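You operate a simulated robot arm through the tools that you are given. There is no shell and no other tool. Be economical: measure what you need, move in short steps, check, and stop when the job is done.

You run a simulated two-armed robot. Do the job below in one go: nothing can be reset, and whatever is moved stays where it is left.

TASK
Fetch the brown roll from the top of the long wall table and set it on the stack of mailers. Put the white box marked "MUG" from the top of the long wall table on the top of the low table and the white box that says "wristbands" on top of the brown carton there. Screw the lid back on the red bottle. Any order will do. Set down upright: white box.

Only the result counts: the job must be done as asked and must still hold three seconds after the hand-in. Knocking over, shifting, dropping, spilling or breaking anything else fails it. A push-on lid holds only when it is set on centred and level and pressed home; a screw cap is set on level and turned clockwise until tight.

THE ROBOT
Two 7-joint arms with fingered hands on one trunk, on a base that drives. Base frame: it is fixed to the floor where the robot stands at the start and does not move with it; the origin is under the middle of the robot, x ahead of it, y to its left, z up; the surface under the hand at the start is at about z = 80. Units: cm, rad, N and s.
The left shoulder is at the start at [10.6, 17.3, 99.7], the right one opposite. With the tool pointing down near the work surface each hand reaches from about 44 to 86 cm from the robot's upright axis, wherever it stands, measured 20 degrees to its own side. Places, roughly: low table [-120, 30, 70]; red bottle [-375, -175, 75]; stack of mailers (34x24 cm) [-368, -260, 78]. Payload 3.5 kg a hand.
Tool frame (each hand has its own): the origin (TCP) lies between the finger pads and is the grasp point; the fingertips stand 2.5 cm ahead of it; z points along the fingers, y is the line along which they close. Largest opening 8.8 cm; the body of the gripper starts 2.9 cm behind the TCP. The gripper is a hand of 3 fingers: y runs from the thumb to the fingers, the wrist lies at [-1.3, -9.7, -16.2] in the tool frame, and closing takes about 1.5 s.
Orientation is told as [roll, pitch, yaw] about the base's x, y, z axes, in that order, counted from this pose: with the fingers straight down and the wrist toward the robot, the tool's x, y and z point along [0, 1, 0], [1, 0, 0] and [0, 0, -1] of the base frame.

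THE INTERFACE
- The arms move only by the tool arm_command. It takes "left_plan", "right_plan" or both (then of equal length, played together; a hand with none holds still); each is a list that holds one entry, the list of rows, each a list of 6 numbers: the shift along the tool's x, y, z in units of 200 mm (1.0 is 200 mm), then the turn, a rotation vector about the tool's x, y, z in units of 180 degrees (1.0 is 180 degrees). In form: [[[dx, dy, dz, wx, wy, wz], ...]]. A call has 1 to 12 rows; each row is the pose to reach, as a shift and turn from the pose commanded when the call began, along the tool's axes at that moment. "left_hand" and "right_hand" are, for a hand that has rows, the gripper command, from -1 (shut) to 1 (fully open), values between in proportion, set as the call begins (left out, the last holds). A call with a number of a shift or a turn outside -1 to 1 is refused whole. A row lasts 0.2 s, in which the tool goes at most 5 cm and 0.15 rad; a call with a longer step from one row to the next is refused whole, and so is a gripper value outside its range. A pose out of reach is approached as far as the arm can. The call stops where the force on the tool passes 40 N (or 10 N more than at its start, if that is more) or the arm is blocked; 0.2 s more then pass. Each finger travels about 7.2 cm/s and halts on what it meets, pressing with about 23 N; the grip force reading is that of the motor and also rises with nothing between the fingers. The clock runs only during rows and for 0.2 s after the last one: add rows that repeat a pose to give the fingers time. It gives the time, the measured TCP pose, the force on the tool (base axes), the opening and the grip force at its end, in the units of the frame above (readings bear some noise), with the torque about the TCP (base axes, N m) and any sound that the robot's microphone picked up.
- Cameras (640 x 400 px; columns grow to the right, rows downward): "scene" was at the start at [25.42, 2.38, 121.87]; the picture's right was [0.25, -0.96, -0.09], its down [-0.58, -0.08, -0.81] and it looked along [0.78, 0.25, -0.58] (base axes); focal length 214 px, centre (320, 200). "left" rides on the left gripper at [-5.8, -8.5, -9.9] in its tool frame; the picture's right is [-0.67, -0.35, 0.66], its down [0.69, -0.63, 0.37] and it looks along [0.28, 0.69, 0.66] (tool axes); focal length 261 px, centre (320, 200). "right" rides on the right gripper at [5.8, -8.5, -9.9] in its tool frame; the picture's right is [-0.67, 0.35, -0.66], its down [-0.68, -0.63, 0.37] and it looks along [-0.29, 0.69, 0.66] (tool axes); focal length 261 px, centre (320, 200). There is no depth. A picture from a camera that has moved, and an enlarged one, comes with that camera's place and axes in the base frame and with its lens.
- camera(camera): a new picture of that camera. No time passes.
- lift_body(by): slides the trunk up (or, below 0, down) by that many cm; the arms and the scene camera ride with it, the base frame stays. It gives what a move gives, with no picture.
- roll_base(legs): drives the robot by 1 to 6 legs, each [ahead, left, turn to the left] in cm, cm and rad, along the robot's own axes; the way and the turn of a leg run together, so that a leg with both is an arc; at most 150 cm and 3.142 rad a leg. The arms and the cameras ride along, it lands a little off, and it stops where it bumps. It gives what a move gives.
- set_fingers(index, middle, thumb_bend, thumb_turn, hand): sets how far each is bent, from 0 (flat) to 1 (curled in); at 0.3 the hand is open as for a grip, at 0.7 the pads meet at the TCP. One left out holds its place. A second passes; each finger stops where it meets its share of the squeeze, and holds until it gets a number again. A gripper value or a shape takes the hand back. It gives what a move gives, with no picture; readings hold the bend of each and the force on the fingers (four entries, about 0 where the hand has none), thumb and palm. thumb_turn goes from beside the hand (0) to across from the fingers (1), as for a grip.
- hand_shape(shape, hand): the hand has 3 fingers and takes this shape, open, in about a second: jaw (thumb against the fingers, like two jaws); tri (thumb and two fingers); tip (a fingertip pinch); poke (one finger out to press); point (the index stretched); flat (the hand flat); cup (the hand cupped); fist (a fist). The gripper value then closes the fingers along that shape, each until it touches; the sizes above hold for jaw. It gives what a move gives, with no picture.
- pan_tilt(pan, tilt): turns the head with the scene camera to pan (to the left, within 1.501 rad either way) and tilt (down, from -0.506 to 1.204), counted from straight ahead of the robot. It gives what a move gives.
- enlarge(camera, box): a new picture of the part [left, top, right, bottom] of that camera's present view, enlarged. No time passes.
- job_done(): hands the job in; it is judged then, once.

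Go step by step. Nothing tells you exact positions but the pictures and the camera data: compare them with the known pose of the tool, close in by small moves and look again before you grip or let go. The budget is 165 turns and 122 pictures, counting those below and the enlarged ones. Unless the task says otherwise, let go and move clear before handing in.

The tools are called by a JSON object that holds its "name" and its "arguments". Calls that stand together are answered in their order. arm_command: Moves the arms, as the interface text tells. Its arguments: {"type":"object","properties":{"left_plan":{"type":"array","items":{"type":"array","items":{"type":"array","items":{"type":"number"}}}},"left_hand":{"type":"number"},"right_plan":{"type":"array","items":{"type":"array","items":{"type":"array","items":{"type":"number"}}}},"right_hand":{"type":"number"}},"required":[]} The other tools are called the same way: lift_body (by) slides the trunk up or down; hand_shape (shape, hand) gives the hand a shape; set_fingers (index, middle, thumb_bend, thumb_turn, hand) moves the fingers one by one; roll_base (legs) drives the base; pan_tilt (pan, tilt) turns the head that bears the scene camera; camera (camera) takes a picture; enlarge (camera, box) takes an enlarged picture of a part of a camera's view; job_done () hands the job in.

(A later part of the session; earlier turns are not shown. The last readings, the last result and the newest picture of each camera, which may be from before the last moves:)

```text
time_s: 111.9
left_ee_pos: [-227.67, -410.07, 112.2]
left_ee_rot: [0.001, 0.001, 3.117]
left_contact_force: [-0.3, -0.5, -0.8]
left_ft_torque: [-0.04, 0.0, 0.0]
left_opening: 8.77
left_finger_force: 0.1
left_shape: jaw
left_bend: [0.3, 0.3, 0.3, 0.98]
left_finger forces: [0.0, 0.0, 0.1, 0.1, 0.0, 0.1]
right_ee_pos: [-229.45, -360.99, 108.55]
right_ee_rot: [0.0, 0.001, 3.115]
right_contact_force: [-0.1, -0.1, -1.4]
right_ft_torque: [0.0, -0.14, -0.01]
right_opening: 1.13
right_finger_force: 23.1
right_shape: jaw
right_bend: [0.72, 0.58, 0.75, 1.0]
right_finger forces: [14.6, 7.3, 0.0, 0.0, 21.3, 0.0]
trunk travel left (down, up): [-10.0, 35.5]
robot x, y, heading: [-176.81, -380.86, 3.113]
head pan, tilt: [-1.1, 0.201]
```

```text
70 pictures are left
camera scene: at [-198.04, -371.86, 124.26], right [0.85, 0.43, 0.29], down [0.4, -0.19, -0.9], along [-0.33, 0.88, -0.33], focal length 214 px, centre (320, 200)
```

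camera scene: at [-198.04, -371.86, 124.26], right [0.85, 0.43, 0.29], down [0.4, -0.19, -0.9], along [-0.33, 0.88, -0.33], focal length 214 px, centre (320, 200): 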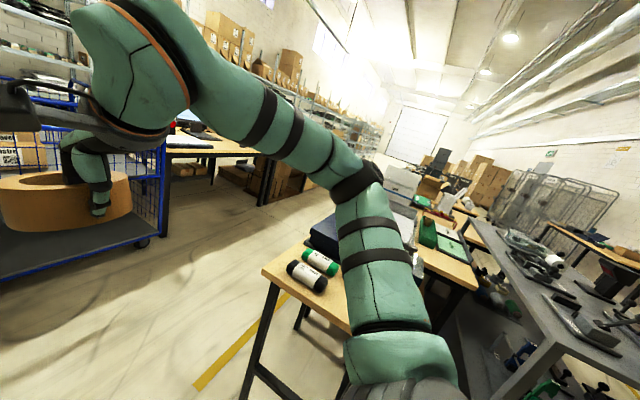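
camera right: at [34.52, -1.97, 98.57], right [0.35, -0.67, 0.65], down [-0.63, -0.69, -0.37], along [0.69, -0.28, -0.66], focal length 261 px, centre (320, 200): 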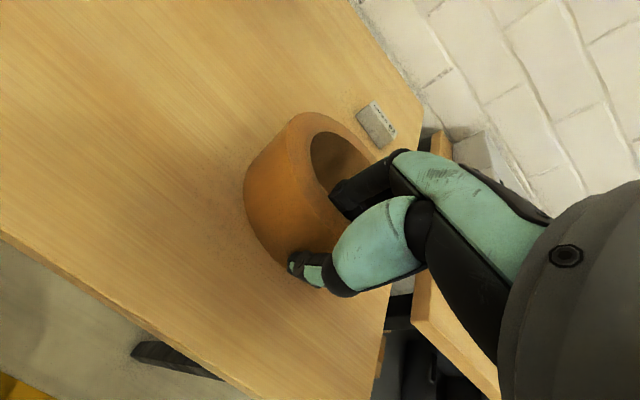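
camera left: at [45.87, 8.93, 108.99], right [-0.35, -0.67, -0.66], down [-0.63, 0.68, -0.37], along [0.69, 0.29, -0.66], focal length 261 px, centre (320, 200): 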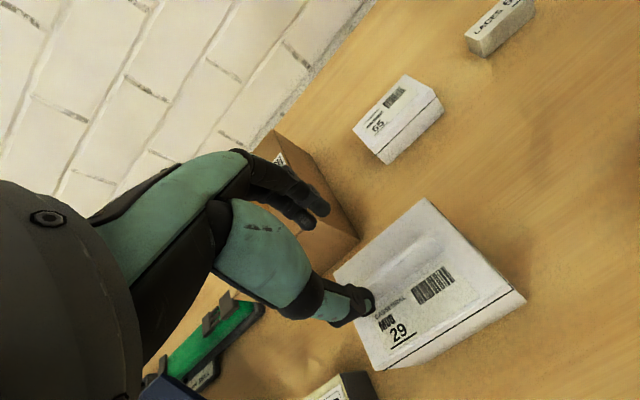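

The mailers (a white stack) lie on a bench whose front edge is at x≈-343, and an aisle runs between it and the wood tables. I'll drive ahead, then strafe right along the aisle.

{"name": "roll_base", "arguments": {"legs": [[0, 0, 0.025], [92, -5, 0], [0, -95, 0]]}}

{"name": "pan_tilt", "arguments": {"pan": 0, "tilt": 0.4}}

{"name": "camera", "arguments": {"camera": "scene"}}

```text
time_s: 121.7
left_ee_pos: [-318.92, -311.11, 112.32]
left_ee_rot: [0.0, 0.004, -3.126]
left_contact_force: [0.3, -0.3, 0.2]
left_ft_torque: [0.02, -0.01, 0.0]
left_opening: 8.78
left_finger_force: 0.1
left_shape: jaw
left_bend: [0.3, 0.3, 0.3, 0.98]
left_finger forces: [0.0, 0.0, 0.0, 0.0, 0.0, 0.0]
right_ee_pos: [-322.63, -262.12, 108.55]
right_ee_rot: [0.001, 0.002, -3.126]
right_contact_force: [-0.2, -0.4, -2.1]
right_ft_torque: [0.01, -0.08, 0.01]
right_opening: 1.13
right_finger_force: 23.3
right_shape: jaw
right_bend: [0.72, 0.58, 0.75, 1.0]
right_finger forces: [14.6, 7.3, 0.1, 0.0, 21.3, 0.0]
trunk travel left (down, up): [-10.0, 35.5]
robot x, y, heading: [-269.2, -279.38, -3.126]
head pan, tilt: [-1.1, 0.201]
```

```text
time_s: 123.0
left_ee_pos: [-319.0, -311.17, 112.22]
left_ee_rot: [-0.001, 0.003, -3.126]
left_contact_force: [-0.3, 0.0, -0.3]
left_ft_torque: [-0.03, 0.01, -0.02]
left_opening: 8.77
left_finger_force: 0.0
left_shape: jaw
left_bend: [0.3, 0.3, 0.3, 0.98]
left_finger forces: [0.0, 0.0, 0.0, 0.1, 0.0, 0.1]
right_ee_pos: [-322.66, -262.09, 108.46]
right_ee_rot: [0.0, 0.001, -3.128]
right_contact_force: [0.3, -0.2, -2.7]
right_ft_torque: [-0.01, -0.14, 0.05]
right_opening: 1.13
right_finger_force: 22.8
right_shape: jaw
right_bend: [0.72, 0.58, 0.75, 1.0]
right_finger forces: [14.6, 7.1, 0.1, 0.0, 21.3, 0.0]
trunk travel left (down, up): [-10.0, 35.5]
robot x, y, heading: [-268.96, -279.51, -3.128]
head pan, tilt: [0.0, 0.4]
```

```text
69 pictures are left
camera scene: at [-294.87, -280.07, 120.88], right [-0.01, 1.0, 0.0], down [0.67, 0.01, -0.75], along [-0.75, -0.01, -0.67], focal length 214 px, centre (320, 200)
```

scene: 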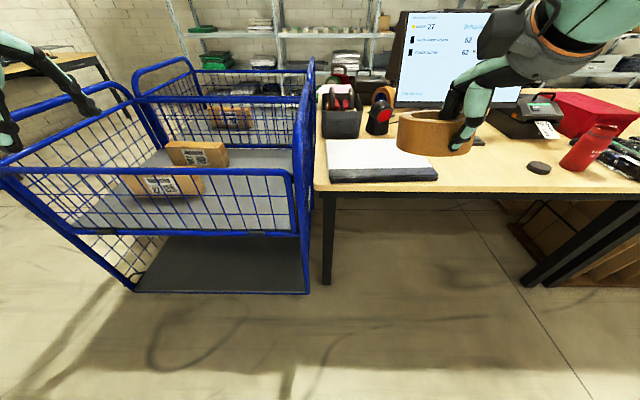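

I can see the mailer stack (top about x -360..-384, y -277..-240, z≈78), the red bottle, and a dark round lid beside it. I'll tuck the left arm back and drive 22 cm closer.

{"name": "arm_command", "arguments": {"left_plan": [[[0, -0.15, -0.12, 0, 0, 0], [0, -0.3, -0.24, 0, 0, 0], [0, -0.45, -0.36, 0, 0, 0], [0, -0.5, -0.4, 0, 0, 0]]]}}

{"name": "roll_base", "arguments": {"legs": [[21, 0, -0.015]]}}

{"name": "pan_tilt", "arguments": {"pan": -0.35, "tilt": 0.5}}

{"name": "camera", "arguments": {"camera": "scene"}}

```text
time_s: 124.0
left_ee_pos: [-309.03, -311.03, 120.28]
left_ee_rot: [0.0, 0.001, -3.126]
left_contact_force: [-0.6, 0.4, 0.6]
left_ft_torque: [0.02, -0.04, 0.03]
left_opening: 8.75
left_finger_force: 0.0
left_shape: jaw
left_bend: [0.3, 0.3, 0.3, 0.98]
left_finger forces: [0.1, 0.0, 0.0, 0.0, 0.1, 0.1]
right_ee_pos: [-322.57, -262.07, 108.49]
right_ee_rot: [0.0, 0.001, -3.129]
right_contact_force: [-0.7, 0.0, -3.2]
right_ft_torque: [0.03, -0.15, 0.03]
right_opening: 1.14
right_finger_force: 22.7
right_shape: jaw
right_bend: [0.72, 0.58, 0.75, 1.0]
right_finger forces: [14.6, 7.2, 0.0, 0.0, 21.2, 0.0]
trunk travel left (down, up): [-10.0, 35.5]
robot x, y, heading: [-269.34, -279.99, -3.131]
head pan, tilt: [0.0, 0.4]
```

```text
time_s: 125.6
left_ee_pos: [-330.41, -310.39, 120.28]
left_ee_rot: [0.0, 0.001, 3.141]
left_contact_force: [1.4, -0.2, 0.6]
left_ft_torque: [0.0, -0.06, -0.01]
left_opening: 8.76
left_finger_force: 0.1
left_shape: jaw
left_bend: [0.3, 0.3, 0.3, 0.98]
left_finger forces: [0.1, 0.0, 0.0, 0.0, 0.0, 0.1]
right_ee_pos: [-343.3, -261.35, 108.49]
right_ee_rot: [0.001, 0.001, 3.138]
right_contact_force: [-0.6, -0.9, -2.5]
right_ft_torque: [-0.03, -0.11, 0.01]
right_opening: 1.16
right_finger_force: 22.7
right_shape: jaw
right_bend: [0.72, 0.58, 0.75, 1.0]
right_finger forces: [14.6, 7.4, 0.0, 0.0, 21.3, 0.1]
trunk travel left (down, up): [-10.0, 35.5]
robot x, y, heading: [-289.88, -279.88, 3.142]
head pan, tilt: [0.0, 0.4]
```

```text
time_s: 126.5
left_ee_pos: [-330.48, -310.42, 120.27]
left_ee_rot: [0.0, 0.0, 3.14]
left_contact_force: [-0.2, 0.2, -0.4]
left_ft_torque: [-0.01, -0.02, -0.03]
left_opening: 8.76
left_finger_force: 0.1
left_shape: jaw
left_bend: [0.3, 0.3, 0.3, 0.98]
left_finger forces: [0.1, 0.1, 0.0, 0.1, 0.0, 0.1]
right_ee_pos: [-343.28, -261.4, 108.5]
right_ee_rot: [0.0, 0.001, 3.137]
right_contact_force: [-0.5, -0.1, -1.7]
right_ft_torque: [-0.01, -0.13, 0.02]
right_opening: 1.14
right_finger_force: 23.2
right_shape: jaw
right_bend: [0.72, 0.58, 0.75, 1.0]
right_finger forces: [14.6, 7.2, 0.0, 0.0, 21.3, 0.0]
trunk travel left (down, up): [-10.0, 35.5]
robot x, y, heading: [-289.96, -279.93, 3.14]
head pan, tilt: [-0.351, 0.499]
```

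```text
68 pictures are left
camera scene: at [-314.77, -276.63, 120.25], right [0.33, 0.94, 0.11], down [0.71, -0.17, -0.69], along [-0.62, 0.3, -0.72], focal length 214 px, centre (320, 200)
```

scene: 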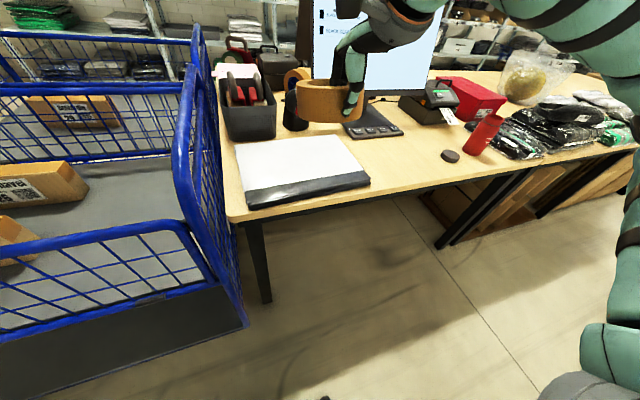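

The stack centre works out to about (-367, -260). The right hand moves the roll over it and lowers to just above.

{"name": "arm_command", "arguments": {"right_plan": [[[0, 0.2, 0.05, 0, 0, 0], [-0.02, 0.4, 0.12, 0, 0, 0], [-0.05, 0.6, 0.22, 0, 0, 0], [-0.07, 0.8, 0.32, 0, 0, 0], [-0.07, 0.96, 0.45, 0, 0, 0], [-0.07, 0.96, 0.65, 0, 0, 0], [-0.07, 0.96, 0.85, 0, 0, 0], [-0.07, 0.96, 0.95, 0, 0, 0], [-0.07, 0.96, 0.95, 0, 0, 0]]]}}

{"name": "enlarge", "arguments": {"camera": "scene", "box": [200, 70, 420, 230]}}

{"name": "camera", "arguments": {"camera": "right"}}

```text
time_s: 128.4
left_ee_pos: [-330.4, -310.37, 120.27]
left_ee_rot: [0.0, 0.0, 3.139]
left_contact_force: [-0.1, 0.9, -0.2]
left_ft_torque: [-0.03, 0.02, 0.0]
left_opening: 8.78
left_finger_force: 0.0
left_shape: jaw
left_bend: [0.3, 0.3, 0.3, 0.98]
left_finger forces: [0.0, 0.0, 0.0, 0.0, 0.0, 0.1]
right_ee_pos: [-362.26, -259.87, 89.5]
right_ee_rot: [-0.001, 0.001, 3.137]
right_contact_force: [0.0, -0.2, -1.6]
right_ft_torque: [0.01, -0.11, 0.02]
right_opening: 1.16
right_finger_force: 22.9
right_shape: jaw
right_bend: [0.72, 0.58, 0.75, 1.0]
right_finger forces: [14.7, 7.6, 0.0, 0.1, 21.6, 0.0]
trunk travel left (down, up): [-10.0, 35.5]
robot x, y, heading: [-290.22, -279.52, 3.139]
head pan, tilt: [-0.351, 0.499]
```

```text
2.50 times, centred on (310, 150) of scene
camera zoom: at [-314.78, -276.62, 120.25], right [0.33, 0.94, 0.11], down [0.71, -0.17, -0.69], along [-0.62, 0.3, -0.72], focal length 536 px, centre (345, 325)
```

zoom: 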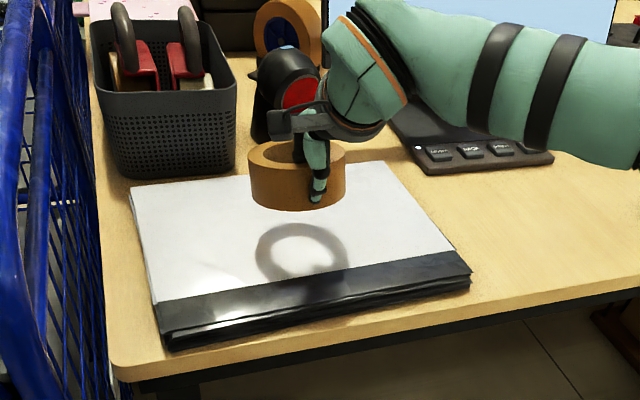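

```text
66 pictures are left
camera right: at [-353.88, -265.68, 99.43], right [-0.35, 0.67, 0.65], down [0.63, 0.68, -0.37], along [-0.69, 0.29, -0.66], focal length 261 px, centre (320, 200)
```

right: 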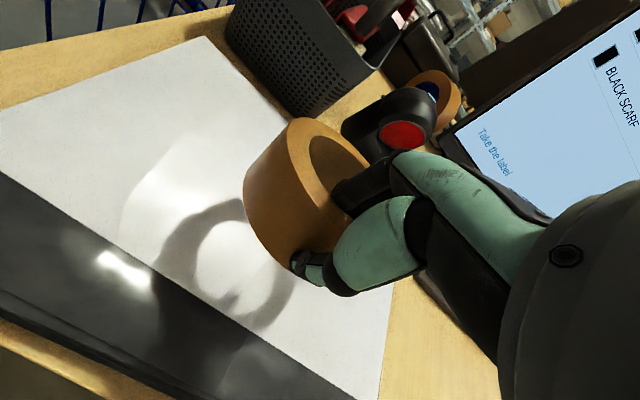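

The roll will land at the middle of the stack. I lower it, slowly at the end.

{"name": "arm_command", "arguments": {"right_plan": [[[0, 0, 0.1, 0, 0, 0], [0, 0, 0.2, 0, 0, 0], [0, 0, 0.26, 0, 0, 0], [0, 0, 0.28, 0, 0, 0], [0, 0, 0.3, 0, 0, 0]]]}}

{"name": "enlarge", "arguments": {"camera": "scene", "box": [260, 110, 360, 190]}}

```text
time_s: 129.7
left_ee_pos: [-330.38, -310.5, 120.3]
left_ee_rot: [0.001, -0.001, 3.14]
left_contact_force: [-0.9, 0.0, -0.8]
left_ft_torque: [-0.03, -0.01, -0.01]
left_opening: 8.74
left_finger_force: 0.0
left_shape: jaw
left_bend: [0.3, 0.3, 0.3, 0.98]
left_finger forces: [0.0, 0.0, 0.1, 0.0, 0.0, 0.0]
right_ee_pos: [-362.34, -259.81, 83.54]
right_ee_rot: [0.0, 0.002, 3.139]
right_contact_force: [0.3, 0.2, -0.9]
right_ft_torque: [-0.03, 0.01, 0.02]
right_opening: 1.14
right_finger_force: 22.9
right_shape: jaw
right_bend: [0.72, 0.58, 0.75, 1.0]
right_finger forces: [14.0, 6.9, 0.0, 0.0, 20.8, 0.1]
trunk travel left (down, up): [-10.0, 35.5]
robot x, y, heading: [-290.29, -279.8, 3.135]
head pan, tilt: [-0.351, 0.499]
```

```text
5.00 times, centred on (310, 150) of scene
camera zoom: at [-314.77, -276.62, 120.25], right [0.33, 0.94, 0.11], down [0.71, -0.17, -0.69], along [-0.62, 0.3, -0.72], focal length 1072 px, centre (370, 450)
```

zoom: 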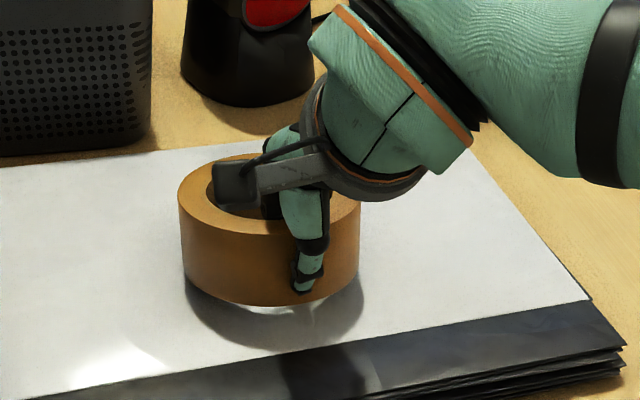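

The far rim seems to be touching already and the near rim is just above. I lower a little further.

{"name": "arm_command", "arguments": {"right_plan": [[[0, 0, 0.015, 0, 0, 0], [0, 0, 0.03, 0, 0, 0], [0, 0, 0.03, 0, 0, 0]]]}}

{"name": "enlarge", "arguments": {"camera": "scene", "box": [260, 110, 360, 190]}}

```text
time_s: 130.4
left_ee_pos: [-330.38, -310.51, 120.24]
left_ee_rot: [0.0, 0.0, 3.141]
left_contact_force: [0.3, -0.6, 0.6]
left_ft_torque: [-0.02, -0.01, 0.0]
left_opening: 8.74
left_finger_force: 0.1
left_shape: jaw
left_bend: [0.3, 0.3, 0.3, 0.98]
left_finger forces: [0.1, 0.1, 0.1, 0.1, 0.0, 0.0]
right_ee_pos: [-362.29, -259.85, 82.93]
right_ee_rot: [0.0, 0.0, 3.135]
right_contact_force: [0.2, -0.1, -0.3]
right_ft_torque: [0.0, 0.08, 0.0]
right_opening: 1.18
right_finger_force: 22.9
right_shape: jaw
right_bend: [0.72, 0.58, 0.75, 1.0]
right_finger forces: [14.4, 7.0, 0.0, 0.1, 21.1, 0.0]
trunk travel left (down, up): [-10.0, 35.5]
robot x, y, heading: [-290.2, -279.43, 3.138]
head pan, tilt: [-0.351, 0.499]
```

```text
5.00 times, centred on (310, 150) of scene
camera zoom: at [-314.76, -276.62, 120.25], right [0.33, 0.94, 0.11], down [0.71, -0.17, -0.69], along [-0.62, 0.3, -0.72], focal length 1072 px, centre (370, 450)
```

zoom: 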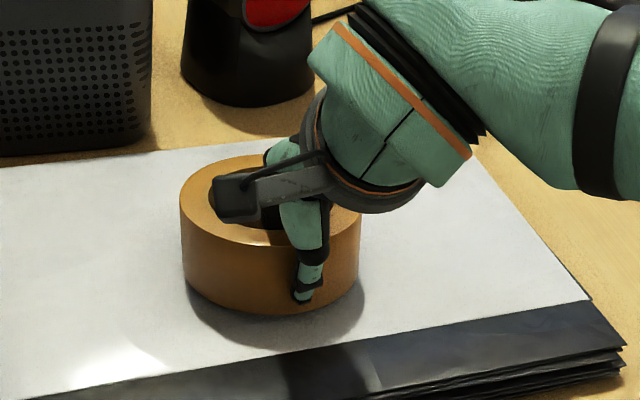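

{"name": "arm_command", "arguments": {"right_plan": [[[0, 0, 0.015, 0, 0, 0], [0, 0, 0.03, 0, 0, 0], [0, 0, 0.03, 0, 0, 0]]]}}

{"name": "enlarge", "arguments": {"camera": "scene", "box": [260, 110, 360, 190]}}

```text
time_s: 131.2
left_ee_pos: [-330.39, -310.42, 120.26]
left_ee_rot: [0.001, 0.0, 3.141]
left_contact_force: [-0.2, -0.3, -0.1]
left_ft_torque: [0.02, -0.02, -0.01]
left_opening: 8.76
left_finger_force: 0.2
left_shape: jaw
left_bend: [0.3, 0.3, 0.3, 0.98]
left_finger forces: [0.0, 0.0, 0.1, 0.0, 0.1, 0.0]
right_ee_pos: [-362.46, -259.87, 82.17]
right_ee_rot: [0.002, 0.002, 3.138]
right_contact_force: [0.6, 1.0, 0.3]
right_ft_torque: [0.03, 0.12, 0.03]
right_opening: 1.18
right_finger_force: 22.9
right_shape: jaw
right_bend: [0.72, 0.58, 0.74, 1.0]
right_finger forces: [14.4, 6.7, 0.0, 0.1, 21.3, 0.0]
trunk travel left (down, up): [-10.0, 35.5]
robot x, y, heading: [-290.18, -279.85, 3.134]
head pan, tilt: [-0.351, 0.499]
```

```text
5.00 times, centred on (310, 150) of scene
camera zoom: at [-314.75, -276.63, 120.25], right [0.33, 0.94, 0.11], down [0.71, -0.17, -0.69], along [-0.62, 0.3, -0.72], focal length 1072 px, centre (370, 450)
```

zoom: 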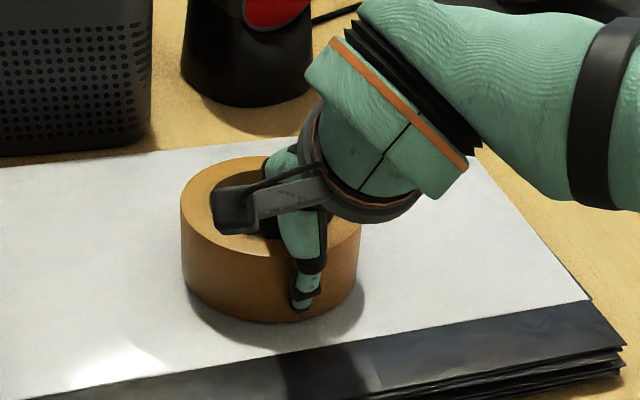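

{"name": "arm_command", "arguments": {"right_plan": [[[0, 0, 0.01, 0, 0, 0], [0, 0, 0.02, 0, 0, 0], [0, 0, 0.02, 0, 0, 0]]]}}

{"name": "enlarge", "arguments": {"camera": "scene", "box": [270, 130, 340, 180]}}

```text
time_s: 132.1
left_ee_pos: [-330.33, -310.63, 120.27]
left_ee_rot: [0.0, 0.0, 3.141]
left_contact_force: [0.4, 0.0, -0.4]
left_ft_torque: [-0.02, -0.02, 0.0]
left_opening: 8.77
left_finger_force: 0.0
left_shape: jaw
left_bend: [0.3, 0.3, 0.3, 0.98]
left_finger forces: [0.0, 0.0, 0.0, 0.0, 0.0, 0.0]
right_ee_pos: [-362.36, -259.97, 82.07]
right_ee_rot: [0.002, -0.001, 3.139]
right_contact_force: [-2.4, 0.1, 6.4]
right_ft_torque: [0.0, 0.14, 0.0]
right_opening: 1.14
right_finger_force: 22.7
right_shape: jaw
right_bend: [0.72, 0.58, 0.74, 1.0]
right_finger forces: [15.9, 8.2, 0.0, 0.0, 21.2, 0.0]
trunk travel left (down, up): [-10.0, 35.5]
robot x, y, heading: [-290.26, -279.76, 3.144]
head pan, tilt: [-0.351, 0.499]
```

```text
8.00 times, centred on (305, 155) of scene
camera zoom: at [-314.69, -276.65, 120.28], right [0.33, 0.94, 0.11], down [0.71, -0.17, -0.69], along [-0.62, 0.3, -0.72], focal length 1716 px, centre (440, 560)
```

zoom: 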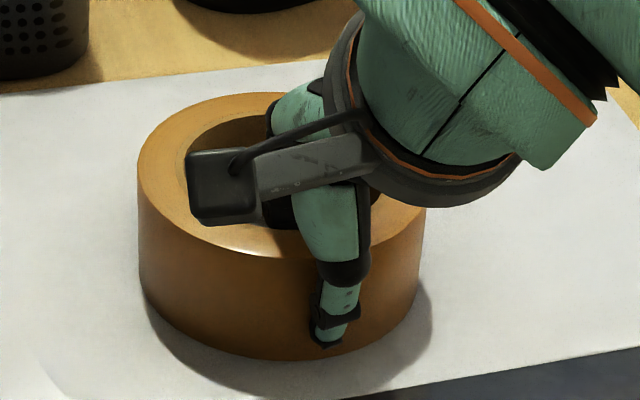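

It's seated on the stack. I release, lift straight up, then pull back.

{"name": "arm_command", "arguments": {"right_plan": [[[0, 0, 0, 0, 0, 0], [0, 0, 0, 0, 0, 0], [0, 0, 0, 0, 0, 0], [0, 0, 0, 0, 0, 0], [0, 0, 0, 0, 0, 0], [0, 0, 0, 0, 0, 0], [0, 0, -0.08, 0, 0, 0], [0, 0, -0.2, 0, 0, 0], [0, 0, -0.4, 0, 0, 0], [0, 0, -0.6, 0, 0, 0], [0, -0.1, -0.8, 0, 0, 0], [0, -0.3, -0.95, 0, 0, 0]]], "right_hand": 1}}

{"name": "camera", "arguments": {"camera": "scene"}}

{"name": "enlarge", "arguments": {"camera": "scene", "box": [420, 60, 620, 190]}}

```text
time_s: 134.7
left_ee_pos: [-330.18, -310.52, 120.26]
left_ee_rot: [0.0, -0.001, 3.139]
left_contact_force: [0.6, 0.3, 0.3]
left_ft_torque: [0.01, -0.01, 0.01]
left_opening: 8.75
left_finger_force: 0.2
left_shape: jaw
left_bend: [0.3, 0.3, 0.3, 0.98]
left_finger forces: [0.1, 0.0, 0.0, 0.1, 0.0, 0.1]
right_ee_pos: [-356.24, -259.98, 101.11]
right_ee_rot: [0.001, 0.0, 3.137]
right_contact_force: [-0.2, 0.2, 0.3]
right_ft_torque: [-0.01, 0.04, -0.01]
right_opening: 8.75
right_finger_force: 0.0
right_shape: jaw
right_bend: [0.3, 0.3, 0.3, 0.98]
right_finger forces: [0.0, 0.1, 0.0, 0.0, 0.0, 0.0]
trunk travel left (down, up): [-10.0, 35.5]
robot x, y, heading: [-290.01, -279.46, 3.139]
head pan, tilt: [-0.351, 0.499]
```

```text
61 pictures are left
camera scene: at [-314.58, -276.61, 120.3], right [0.33, 0.94, 0.11], down [0.71, -0.17, -0.69], along [-0.63, 0.3, -0.72], focal length 214 px, centre (320, 200)
```

scene: 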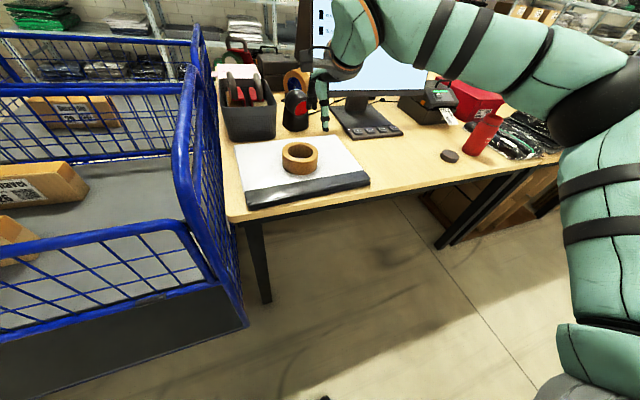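

```text
3.08 times, centred on (520, 125) of scene
camera zoom: at [-314.58, -276.61, 120.3], right [0.33, 0.94, 0.11], down [0.71, -0.17, -0.69], along [-0.63, 0.3, -0.72], focal length 660 px, centre (-295, 431)
```

zoom: 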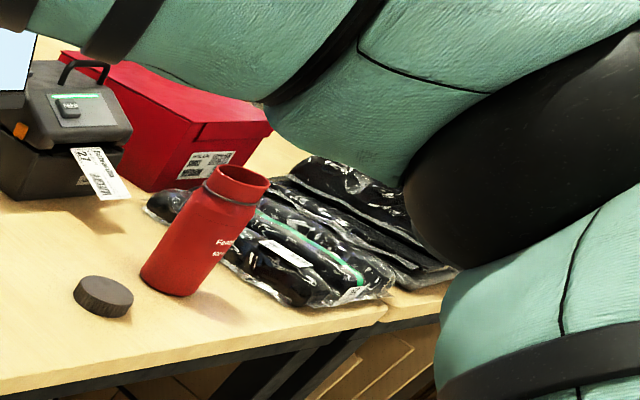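

The roll rests flat on the mailers. The red bottle stands upright and open with its dark ribbed cap beside it. I'll retract the right hand and strafe right to stand before the bottle.

{"name": "arm_command", "arguments": {"right_plan": [[[0, -0.18, -0.12, 0, 0, 0], [0, -0.36, -0.24, 0, 0, 0], [0, -0.54, -0.36, 0, 0, 0], [0, -0.72, -0.48, 0, 0, 0], [0, -0.9, -0.6, 0, 0, 0]]]}}

{"name": "roll_base", "arguments": {"legs": [[0, -88, 0]]}}

{"name": "pan_tilt", "arguments": {"pan": -0.1, "tilt": 0.5}}

{"name": "camera", "arguments": {"camera": "scene"}}

```text
time_s: 135.8
left_ee_pos: [-330.33, -310.52, 120.37]
left_ee_rot: [-0.002, 0.0, 3.141]
left_contact_force: [0.4, -0.3, -0.3]
left_ft_torque: [-0.02, 0.04, 0.02]
left_opening: 8.79
left_finger_force: 0.1
left_shape: jaw
left_bend: [0.3, 0.3, 0.3, 0.98]
left_finger forces: [0.1, 0.0, 0.0, 0.1, 0.0, 0.1]
right_ee_pos: [-338.08, -259.97, 113.28]
right_ee_rot: [0.001, 0.0, 3.138]
right_contact_force: [-0.2, 0.0, -1.0]
right_ft_torque: [-0.02, 0.03, 0.0]
right_opening: 8.77
right_finger_force: 0.0
right_shape: jaw
right_bend: [0.3, 0.3, 0.3, 0.98]
right_finger forces: [0.1, 0.0, 0.1, 0.0, 0.0, 0.1]
trunk travel left (down, up): [-10.0, 35.5]
robot x, y, heading: [-290.44, -279.72, 3.14]
head pan, tilt: [-0.351, 0.499]
```

```text
time_s: 140.5
left_ee_pos: [-329.96, -221.11, 120.27]
left_ee_rot: [0.001, 0.0, 3.124]
left_contact_force: [0.2, 0.2, 0.7]
left_ft_torque: [-0.02, 0.0, 0.0]
left_opening: 8.79
left_finger_force: 0.0
left_shape: jaw
left_bend: [0.3, 0.3, 0.3, 0.98]
left_finger forces: [0.0, 0.0, 0.0, 0.0, 0.0, 0.0]
right_ee_pos: [-337.15, -170.51, 113.1]
right_ee_rot: [0.0, 0.002, 3.124]
right_contact_force: [-0.2, 0.9, 0.0]
right_ft_torque: [0.05, 0.0, -0.02]
right_opening: 8.76
right_finger_force: 0.1
right_shape: jaw
right_bend: [0.3, 0.3, 0.3, 0.98]
right_finger forces: [0.1, 0.0, 0.0, 0.0, 0.1, 0.0]
trunk travel left (down, up): [-10.0, 35.5]
robot x, y, heading: [-289.22, -190.98, 3.13]
head pan, tilt: [-0.351, 0.499]
```

```text
time_s: 141.3
left_ee_pos: [-329.89, -221.15, 120.25]
left_ee_rot: [0.0, 0.0, 3.126]
left_contact_force: [0.5, 0.3, 0.3]
left_ft_torque: [0.0, 0.02, 0.03]
left_opening: 8.79
left_finger_force: 0.0
left_shape: jaw
left_bend: [0.3, 0.3, 0.3, 0.98]
left_finger forces: [0.0, 0.0, 0.0, 0.0, 0.1, 0.0]
right_ee_pos: [-337.14, -170.46, 113.16]
right_ee_rot: [0.0, 0.001, 3.125]
right_contact_force: [0.2, -0.5, -0.3]
right_ft_torque: [0.02, 0.01, 0.03]
right_opening: 8.78
right_finger_force: 0.0
right_shape: jaw
right_bend: [0.3, 0.3, 0.3, 0.98]
right_finger forces: [0.1, 0.0, 0.0, 0.0, 0.1, 0.1]
trunk travel left (down, up): [-10.0, 35.5]
robot x, y, heading: [-289.42, -190.96, 3.128]
head pan, tilt: [-0.099, 0.499]
```

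```text
59 pictures are left
camera scene: at [-314.36, -189.73, 120.09], right [0.11, 0.99, 0.03], down [0.73, -0.06, -0.68], along [-0.67, 0.1, -0.74], focal length 214 px, centre (320, 200)
```

scene: 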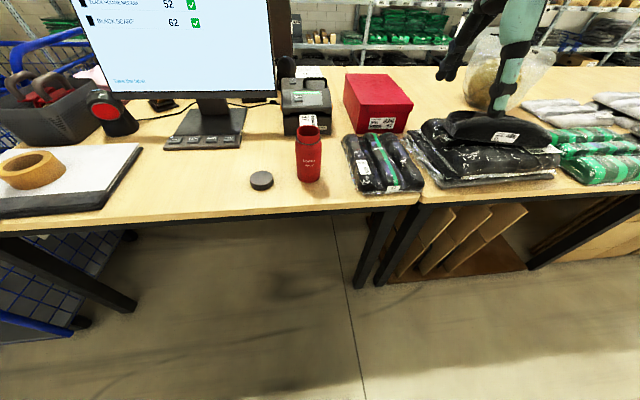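

{"name": "enlarge", "arguments": {"camera": "scene", "box": [230, 110, 350, 205]}}

```text
4.21 times, centred on (290, 158) of scene
camera zoom: at [-314.36, -189.73, 120.09], right [0.11, 0.99, 0.03], down [0.73, -0.06, -0.68], along [-0.67, 0.1, -0.74], focal length 903 px, centre (446, 379)
```

zoom: 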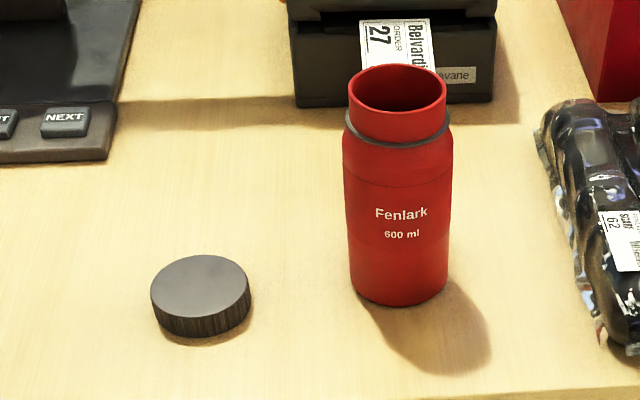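

The bottle base is at about (-365.5, -186), rim at z≈91 and 6 cm wide, body 7.3 cm. The cap is at about (-364, -200), 7 cm wide, its top at z≈77. I'll drive a bit closer.

{"name": "roll_base", "arguments": {"legs": [[16, 6, 0.012]]}}

{"name": "pan_tilt", "arguments": {"pan": -0.05, "tilt": 0.7}}

{"name": "enlarge", "arguments": {"camera": "scene", "box": [240, 100, 440, 230]}}

```text
time_s: 142.8
left_ee_pos: [-345.76, -227.58, 120.25]
left_ee_rot: [-0.001, 0.001, 3.138]
left_contact_force: [0.3, -0.9, -0.8]
left_ft_torque: [0.06, 0.0, 0.01]
left_opening: 8.79
left_finger_force: 0.0
left_shape: jaw
left_bend: [0.3, 0.3, 0.3, 0.98]
left_finger forces: [0.0, 0.1, 0.0, 0.0, 0.0, 0.0]
right_ee_pos: [-353.58, -176.88, 113.13]
right_ee_rot: [0.0, 0.002, 3.137]
right_contact_force: [-0.9, 0.1, 0.0]
right_ft_torque: [0.0, 0.0, -0.03]
right_opening: 8.74
right_finger_force: 0.1
right_shape: jaw
right_bend: [0.3, 0.3, 0.3, 0.98]
right_finger forces: [0.1, 0.0, 0.0, 0.1, 0.0, 0.0]
trunk travel left (down, up): [-10.0, 35.5]
robot x, y, heading: [-305.62, -197.03, 3.138]
head pan, tilt: [-0.099, 0.499]
```

```text
time_s: 143.5
left_ee_pos: [-345.66, -227.63, 120.33]
left_ee_rot: [0.0, 0.0, 3.139]
left_contact_force: [-1.0, -0.6, 0.1]
left_ft_torque: [0.01, 0.02, 0.01]
left_opening: 8.76
left_finger_force: 0.0
left_shape: jaw
left_bend: [0.3, 0.3, 0.3, 0.98]
left_finger forces: [0.0, 0.0, 0.1, 0.0, 0.1, 0.0]
right_ee_pos: [-353.44, -176.88, 113.09]
right_ee_rot: [0.001, 0.003, 3.136]
right_contact_force: [-0.5, 0.0, -0.3]
right_ft_torque: [0.02, 0.0, 0.01]
right_opening: 8.79
right_finger_force: 0.1
right_shape: jaw
right_bend: [0.3, 0.3, 0.3, 0.98]
right_finger forces: [0.0, 0.0, 0.1, 0.0, 0.1, 0.0]
trunk travel left (down, up): [-10.0, 35.5]
robot x, y, heading: [-305.53, -196.93, 3.136]
head pan, tilt: [-0.051, 0.7]
```

```text
3.08 times, centred on (340, 165) of scene
camera zoom: at [-329.39, -196.39, 118.59], right [0.05, 1.0, 0.02], down [0.86, -0.04, -0.52], along [-0.51, 0.04, -0.86], focal length 660 px, centre (258, 308)
```

zoom: 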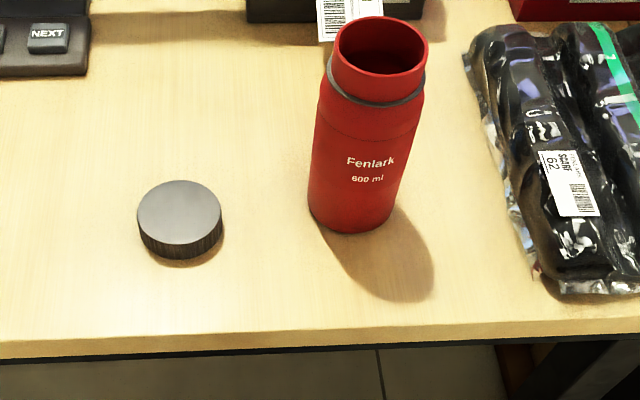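

The refined estimates are cap centre (-362.9, -200.1) and bottle axis (-365.2, -186). The right hand moves above the cap.

{"name": "arm_command", "arguments": {"right_plan": [[[0.2, 0.1, 0, 0, 0, 0], [0.42, 0.2, 0.02, 0, 0, 0], [0.64, 0.3, 0.06, 0, 0, 0], [0.86, 0.4, 0.1, 0, 0, 0], [1.0, 0.47, 0.2, 0, 0, 0]]]}}

{"name": "arm_command", "arguments": {"right_plan": [[[0.1, 0, 0.15, 0, 0, 0], [0.16, 0, 0.35, 0, 0, 0], [0.16, 0, 0.55, 0, 0, 0], [0.16, 0, 0.75, 0, 0, 0], [0.16, 0, 0.95, 0, 0, 0], [0.16, 0, 0.95, 0, 0, 0]]]}}

{"name": "camera", "arguments": {"camera": "right"}}

{"name": "enlarge", "arguments": {"camera": "scene", "box": [240, 100, 440, 230]}}

```text
time_s: 144.7
left_ee_pos: [-345.71, -227.57, 120.31]
left_ee_rot: [0.001, 0.002, 3.137]
left_contact_force: [-0.5, 0.4, -0.2]
left_ft_torque: [0.01, 0.0, 0.01]
left_opening: 8.77
left_finger_force: 0.0
left_shape: jaw
left_bend: [0.3, 0.3, 0.3, 0.98]
left_finger forces: [0.0, 0.0, 0.0, 0.1, 0.0, 0.0]
right_ee_pos: [-363.19, -196.84, 109.2]
right_ee_rot: [-0.001, 0.001, 3.136]
right_contact_force: [0.2, 0.2, -0.5]
right_ft_torque: [-0.02, -0.01, -0.01]
right_opening: 8.79
right_finger_force: 0.0
right_shape: jaw
right_bend: [0.3, 0.3, 0.3, 0.98]
right_finger forces: [0.0, 0.0, 0.1, 0.0, 0.0, 0.1]
trunk travel left (down, up): [-10.0, 35.5]
robot x, y, heading: [-305.27, -197.02, 3.129]
head pan, tilt: [-0.051, 0.7]
```

```text
time_s: 146.1
left_ee_pos: [-345.74, -227.49, 120.4]
left_ee_rot: [-0.001, 0.0, 3.136]
left_contact_force: [0.3, 0.8, 0.9]
left_ft_torque: [0.01, 0.01, 0.0]
left_opening: 8.78
left_finger_force: 0.0
left_shape: jaw
left_bend: [0.3, 0.3, 0.3, 0.98]
left_finger forces: [0.0, 0.0, 0.1, 0.0, 0.0, 0.0]
right_ee_pos: [-362.93, -200.1, 90.22]
right_ee_rot: [-0.002, 0.001, 3.136]
right_contact_force: [0.1, -0.7, 1.1]
right_ft_torque: [0.03, -0.01, -0.03]
right_opening: 8.75
right_finger_force: 0.1
right_shape: jaw
right_bend: [0.3, 0.3, 0.3, 0.98]
right_finger forces: [0.0, 0.0, 0.0, 0.0, 0.1, 0.0]
trunk travel left (down, up): [-10.0, 35.5]
robot x, y, heading: [-305.04, -196.85, 3.135]
head pan, tilt: [-0.051, 0.7]
```

```text
56 pictures are left
camera right: at [-354.51, -206.02, 100.16], right [-0.34, 0.67, 0.65], down [0.63, 0.68, -0.37], along [-0.69, 0.29, -0.66], focal length 261 px, centre (320, 200)
```

right: 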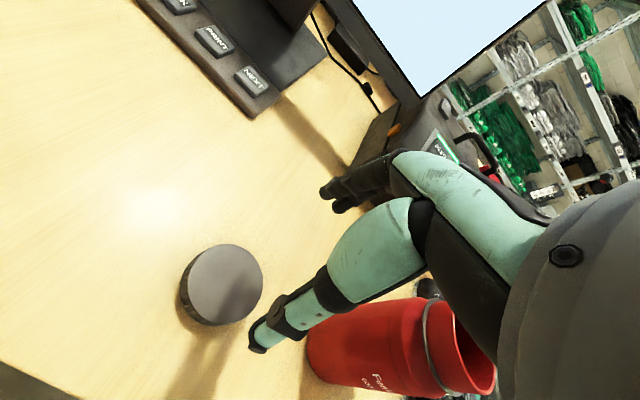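

```text
3.08 times, centred on (340, 165) of scene
camera zoom: at [-329.33, -196.38, 118.61], right [0.05, 1.0, 0.02], down [0.86, -0.04, -0.52], along [-0.51, 0.04, -0.86], focal length 660 px, centre (258, 308)
```

zoom: 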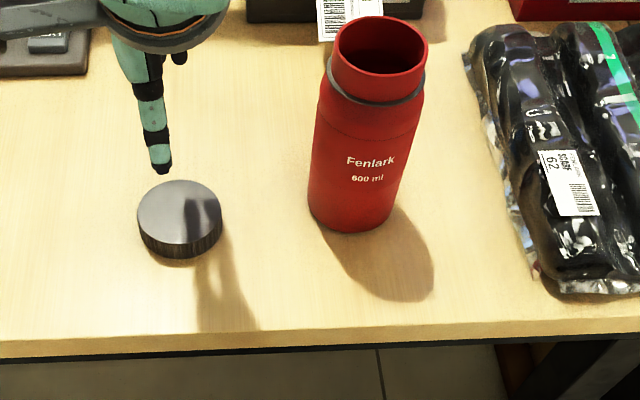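

Both cameras agree on the cap position. I go down around the cap.

{"name": "arm_command", "arguments": {"right_plan": [[[0, 0, 0.2, 0, 0, 0], [0, 0, 0.38, 0, 0, 0], [0, 0, 0.5, 0, 0, 0], [0, 0, 0.56, 0, 0, 0], [0, 0, 0.595, 0, 0, 0], [0, 0, 0.595, 0, 0, 0]]]}}

{"name": "enlarge", "arguments": {"camera": "scene", "box": [240, 120, 360, 210]}}

{"name": "camera", "arguments": {"camera": "right"}}

```text
time_s: 147.5
left_ee_pos: [-345.55, -227.46, 120.32]
left_ee_rot: [0.0, -0.002, 3.138]
left_contact_force: [0.5, 0.3, 0.4]
left_ft_torque: [0.04, 0.0, -0.01]
left_opening: 8.81
left_finger_force: 0.0
left_shape: jaw
left_bend: [0.3, 0.3, 0.3, 0.98]
left_finger forces: [0.0, 0.0, 0.0, 0.0, 0.0, 0.0]
right_ee_pos: [-362.85, -200.25, 78.29]
right_ee_rot: [0.002, -0.003, 3.135]
right_contact_force: [1.7, 0.1, 13.3]
right_ft_torque: [0.11, 0.69, -0.04]
right_opening: 8.68
right_finger_force: 0.0
right_shape: jaw
right_bend: [0.3, 0.3, 0.3, 0.98]
right_finger forces: [0.0, 13.7, 0.0, 0.1, 0.1, 0.0]
trunk travel left (down, up): [-10.0, 35.5]
robot x, y, heading: [-304.98, -196.79, 3.139]
head pan, tilt: [-0.051, 0.7]
```

```text
4.44 times, centred on (300, 165) of scene
camera zoom: at [-329.14, -196.38, 118.68], right [0.05, 1.0, 0.02], down [0.85, -0.04, -0.52], along [-0.52, 0.04, -0.86], focal length 953 px, centre (409, 356)
```

zoom: 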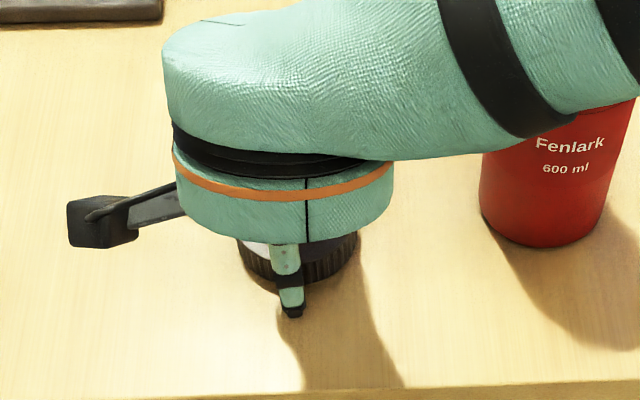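

```text
53 pictures are left
camera right: at [-354.41, -206.01, 88.3], right [-0.34, 0.67, 0.66], down [0.63, 0.68, -0.37], along [-0.69, 0.29, -0.66], focal length 261 px, centre (320, 200)
```

right: 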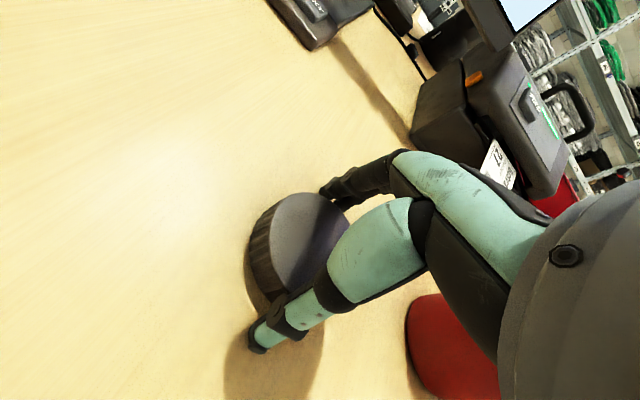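

The middle fingertip is pressing on the bench, so I raise slightly and then close on the cap.

{"name": "arm_command", "arguments": {"right_plan": [[[0, 0, -0.02, 0, 0, 0], [0, 0, -0.025, 0, 0, 0]]]}}

{"name": "arm_command", "arguments": {"right_plan": [[[0, 0, 0, 0, 0, 0], [0, 0, 0, 0, 0, 0], [0, 0, 0, 0, 0, 0], [0, 0, 0, 0, 0, 0], [0, 0, 0, 0, 0, 0], [0, 0, 0, 0, 0, 0], [0, 0, 0, 0, 0, 0], [0, 0, 0, 0, 0, 0]]], "right_hand": -1}}

{"name": "camera", "arguments": {"camera": "right"}}

```text
time_s: 148.1
left_ee_pos: [-345.8, -227.52, 120.28]
left_ee_rot: [0.0, 0.0, 3.138]
left_contact_force: [0.1, 0.3, 0.0]
left_ft_torque: [0.0, 0.0, 0.02]
left_opening: 8.76
left_finger_force: 0.1
left_shape: jaw
left_bend: [0.3, 0.3, 0.3, 0.98]
left_finger forces: [0.0, 0.0, 0.0, 0.0, 0.0, 0.0]
right_ee_pos: [-362.94, -200.02, 78.58]
right_ee_rot: [0.001, -0.001, 3.136]
right_contact_force: [0.5, -0.4, 0.3]
right_ft_torque: [-0.02, -0.03, -0.01]
right_opening: 8.78
right_finger_force: 0.1
right_shape: jaw
right_bend: [0.3, 0.3, 0.3, 0.98]
right_finger forces: [0.0, 0.0, 0.0, 0.0, 0.0, 0.1]
trunk travel left (down, up): [-10.0, 35.5]
robot x, y, heading: [-305.27, -196.84, 3.138]
head pan, tilt: [-0.051, 0.7]
```

```text
time_s: 149.9
left_ee_pos: [-345.69, -227.63, 120.25]
left_ee_rot: [0.0, 0.0, 3.138]
left_contact_force: [-0.8, -0.5, 0.6]
left_ft_torque: [-0.02, 0.01, -0.02]
left_opening: 8.83
left_finger_force: 0.1
left_shape: jaw
left_bend: [0.3, 0.3, 0.3, 0.98]
left_finger forces: [0.0, 0.0, 0.0, 0.0, 0.0, 0.0]
right_ee_pos: [-362.99, -200.18, 78.67]
right_ee_rot: [-0.001, 0.001, 3.136]
right_contact_force: [0.2, 0.1, -0.5]
right_ft_torque: [-0.04, -0.03, -0.02]
right_opening: 5.9
right_finger_force: 23.1
right_shape: jaw
right_bend: [0.28, 0.39, 0.6, 0.99]
right_finger forces: [13.1, 7.5, 0.0, 0.0, 20.2, 0.0]
trunk travel left (down, up): [-10.0, 35.5]
robot x, y, heading: [-305.3, -196.81, 3.14]
head pan, tilt: [-0.051, 0.7]
```

```text
52 pictures are left
camera right: at [-354.57, -205.95, 88.62], right [-0.35, 0.67, 0.65], down [0.63, 0.68, -0.37], along [-0.69, 0.29, -0.66], focal length 261 px, centre (320, 200)
```

right: 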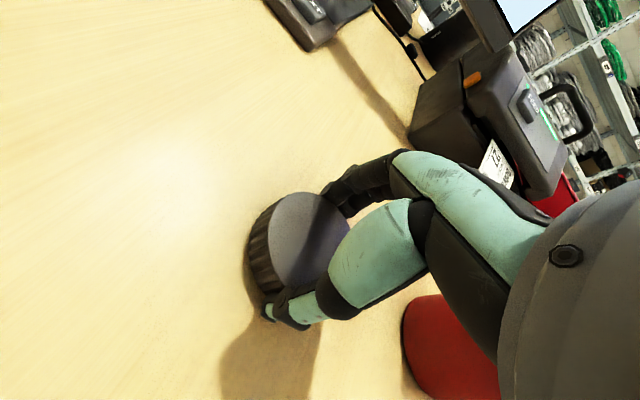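

The cap is gripped close to centre. I lift it and check.

{"name": "arm_command", "arguments": {"right_plan": [[[0, 0, -0.1, 0, 0, 0], [0, 0, -0.3, 0, 0, 0], [0, 0, -0.5, 0, 0, 0], [0, 0, -0.7, 0, 0, 0], [0, 0, -0.9, 0, 0, 0], [0, 0, -0.95, 0, 0, 0]]]}}

{"name": "camera", "arguments": {"camera": "right"}}

{"name": "camera", "arguments": {"camera": "scene"}}

```text
time_s: 151.3
left_ee_pos: [-345.71, -227.54, 120.26]
left_ee_rot: [0.0, 0.0, 3.138]
left_contact_force: [-0.1, -0.5, -0.9]
left_ft_torque: [-0.07, 0.01, 0.03]
left_opening: 8.75
left_finger_force: 0.2
left_shape: jaw
left_bend: [0.3, 0.3, 0.3, 0.98]
left_finger forces: [0.0, 0.0, 0.0, 0.1, 0.1, 0.1]
right_ee_pos: [-363.14, -200.2, 97.71]
right_ee_rot: [0.001, 0.001, 3.135]
right_contact_force: [0.3, 0.2, -0.5]
right_ft_torque: [-0.02, 0.0, 0.0]
right_opening: 5.89
right_finger_force: 22.9
right_shape: jaw
right_bend: [0.28, 0.39, 0.6, 0.99]
right_finger forces: [13.1, 7.7, 0.0, 0.0, 20.2, 0.1]
trunk travel left (down, up): [-10.0, 35.5]
robot x, y, heading: [-305.37, -196.89, 3.14]
head pan, tilt: [-0.051, 0.7]
```

```text
51 pictures are left
camera right: at [-354.72, -206.03, 107.58], right [-0.35, 0.67, 0.65], down [0.63, 0.68, -0.37], along [-0.69, 0.29, -0.66], focal length 261 px, centre (320, 200)
```

right: 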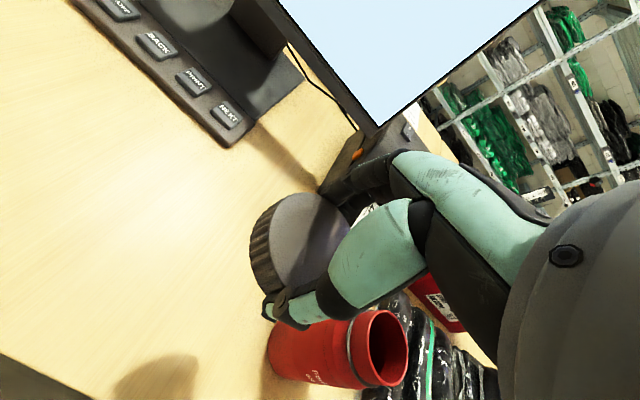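

```text
50 pictures are left
camera scene: at [-329.4, -196.4, 118.58], right [0.05, 1.0, 0.02], down [0.86, -0.04, -0.52], along [-0.51, 0.04, -0.86], focal length 214 px, centre (320, 200)
```

scene: 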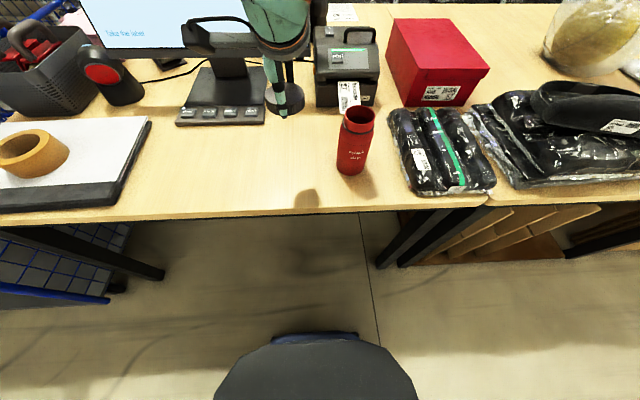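

{"name": "enlarge", "arguments": {"camera": "right", "box": [230, 170, 390, 340]}}

```text
2.35 times, centred on (310, 255) of right
camera zoom: at [-354.72, -206.03, 107.58], right [-0.35, 0.67, 0.65], down [0.63, 0.68, -0.37], along [-0.69, 0.29, -0.66], focal length 613 px, centre (344, 71)
```

zoom: 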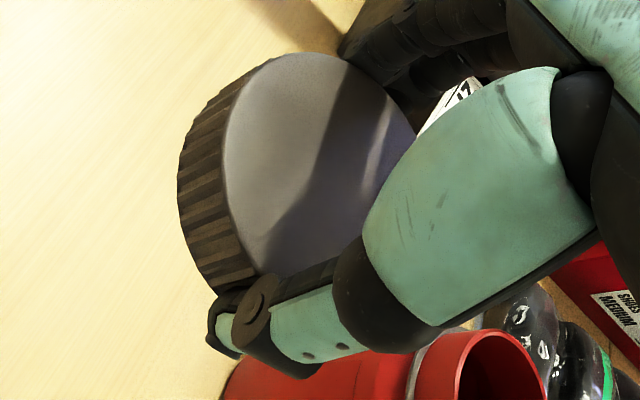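

The cap is level and centred in the grip. Now I free the space: the right hand goes up and right, turned 63° counter-clockwise ready for screwing. The left hand goes left of the bottle and turns to point right, to hold the body.

{"name": "arm_command", "arguments": {"left_plan": [[[-0.05, 0.05, 0.05, 0, -0.045, 0], [-0.1, 0.12, 0.1, 0, -0.09, 0], [-0.15, 0.2, 0.15, 0, -0.136, 0], [-0.2, 0.3, 0.2, 0, -0.182, 0], [-0.25, 0.4, 0.28, 0, -0.227, 0], [-0.3, 0.5, 0.35, 0, -0.273, 0], [-0.35, 0.6, 0.42, 0, -0.318, 0], [-0.4, 0.7, 0.5, 0, -0.364, 0], [-0.45, 0.8, 0.58, 0, -0.409, 0], [-0.5, 0.88, 0.65, 0, -0.455, 0], [-0.5, 0.9, 0.7, 0, -0.5, 0]]], "right_plan": [[[0, 0, -0.1, 0, 0, 0], [-0.1, -0.05, -0.2, 0, 0, -0.04], [-0.22, -0.1, -0.3, 0, 0, -0.08], [-0.34, -0.15, -0.4, 0, 0, -0.12], [-0.46, -0.2, -0.5, 0, 0, -0.16], [-0.58, -0.25, -0.58, 0, 0, -0.2], [-0.7, -0.3, -0.64, 0, 0, -0.24], [-0.82, -0.35, -0.7, 0, 0, -0.28], [-0.95, -0.4, -0.7, 0, 0, -0.32], [-0.95, -0.4, -0.7, 0, 0, -0.35], [-0.95, -0.4, -0.7, 0, 0, -0.35]]]}}

{"name": "camera", "arguments": {"camera": "scene"}}

```text
time_s: 153.7
left_ee_pos: [-363.78, -217.49, 106.08]
left_ee_rot: [-1.574, 0.0, 3.14]
left_contact_force: [0.2, 0.2, -0.4]
left_ft_torque: [0.0, -0.02, -0.02]
left_opening: 8.76
left_finger_force: 0.0
left_shape: jaw
left_bend: [0.3, 0.3, 0.3, 0.98]
left_finger forces: [0.0, 0.1, 0.0, 0.0, 0.1, 0.1]
right_ee_pos: [-348.65, -187.43, 106.74]
right_ee_rot: [0.008, -0.064, -2.255]
right_contact_force: [-0.2, 0.5, -0.9]
right_ft_torque: [-0.02, -0.01, 0.01]
right_opening: 5.8
right_finger_force: 23.0
right_shape: jaw
right_bend: [0.28, 0.39, 0.6, 1.0]
right_finger forces: [12.9, 8.0, 0.0, 0.1, 20.4, 0.0]
right hand out of reach, approached as far as the arm can: row 7, 8, 9, 10, 11
trunk travel left (down, up): [-10.0, 35.5]
robot x, y, heading: [-305.66, -196.74, 3.133]
head pan, tilt: [-0.051, 0.7]
```

```text
48 pictures are left
camera scene: at [-329.43, -196.35, 118.57], right [0.05, 1.0, 0.02], down [0.86, -0.04, -0.52], along [-0.51, 0.04, -0.86], focal length 214 px, centre (320, 200)
```

scene: 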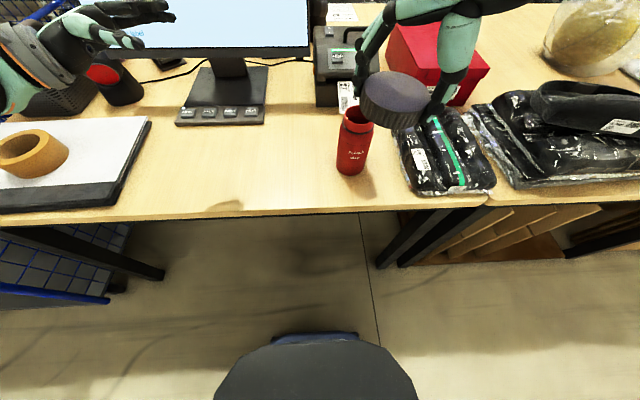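

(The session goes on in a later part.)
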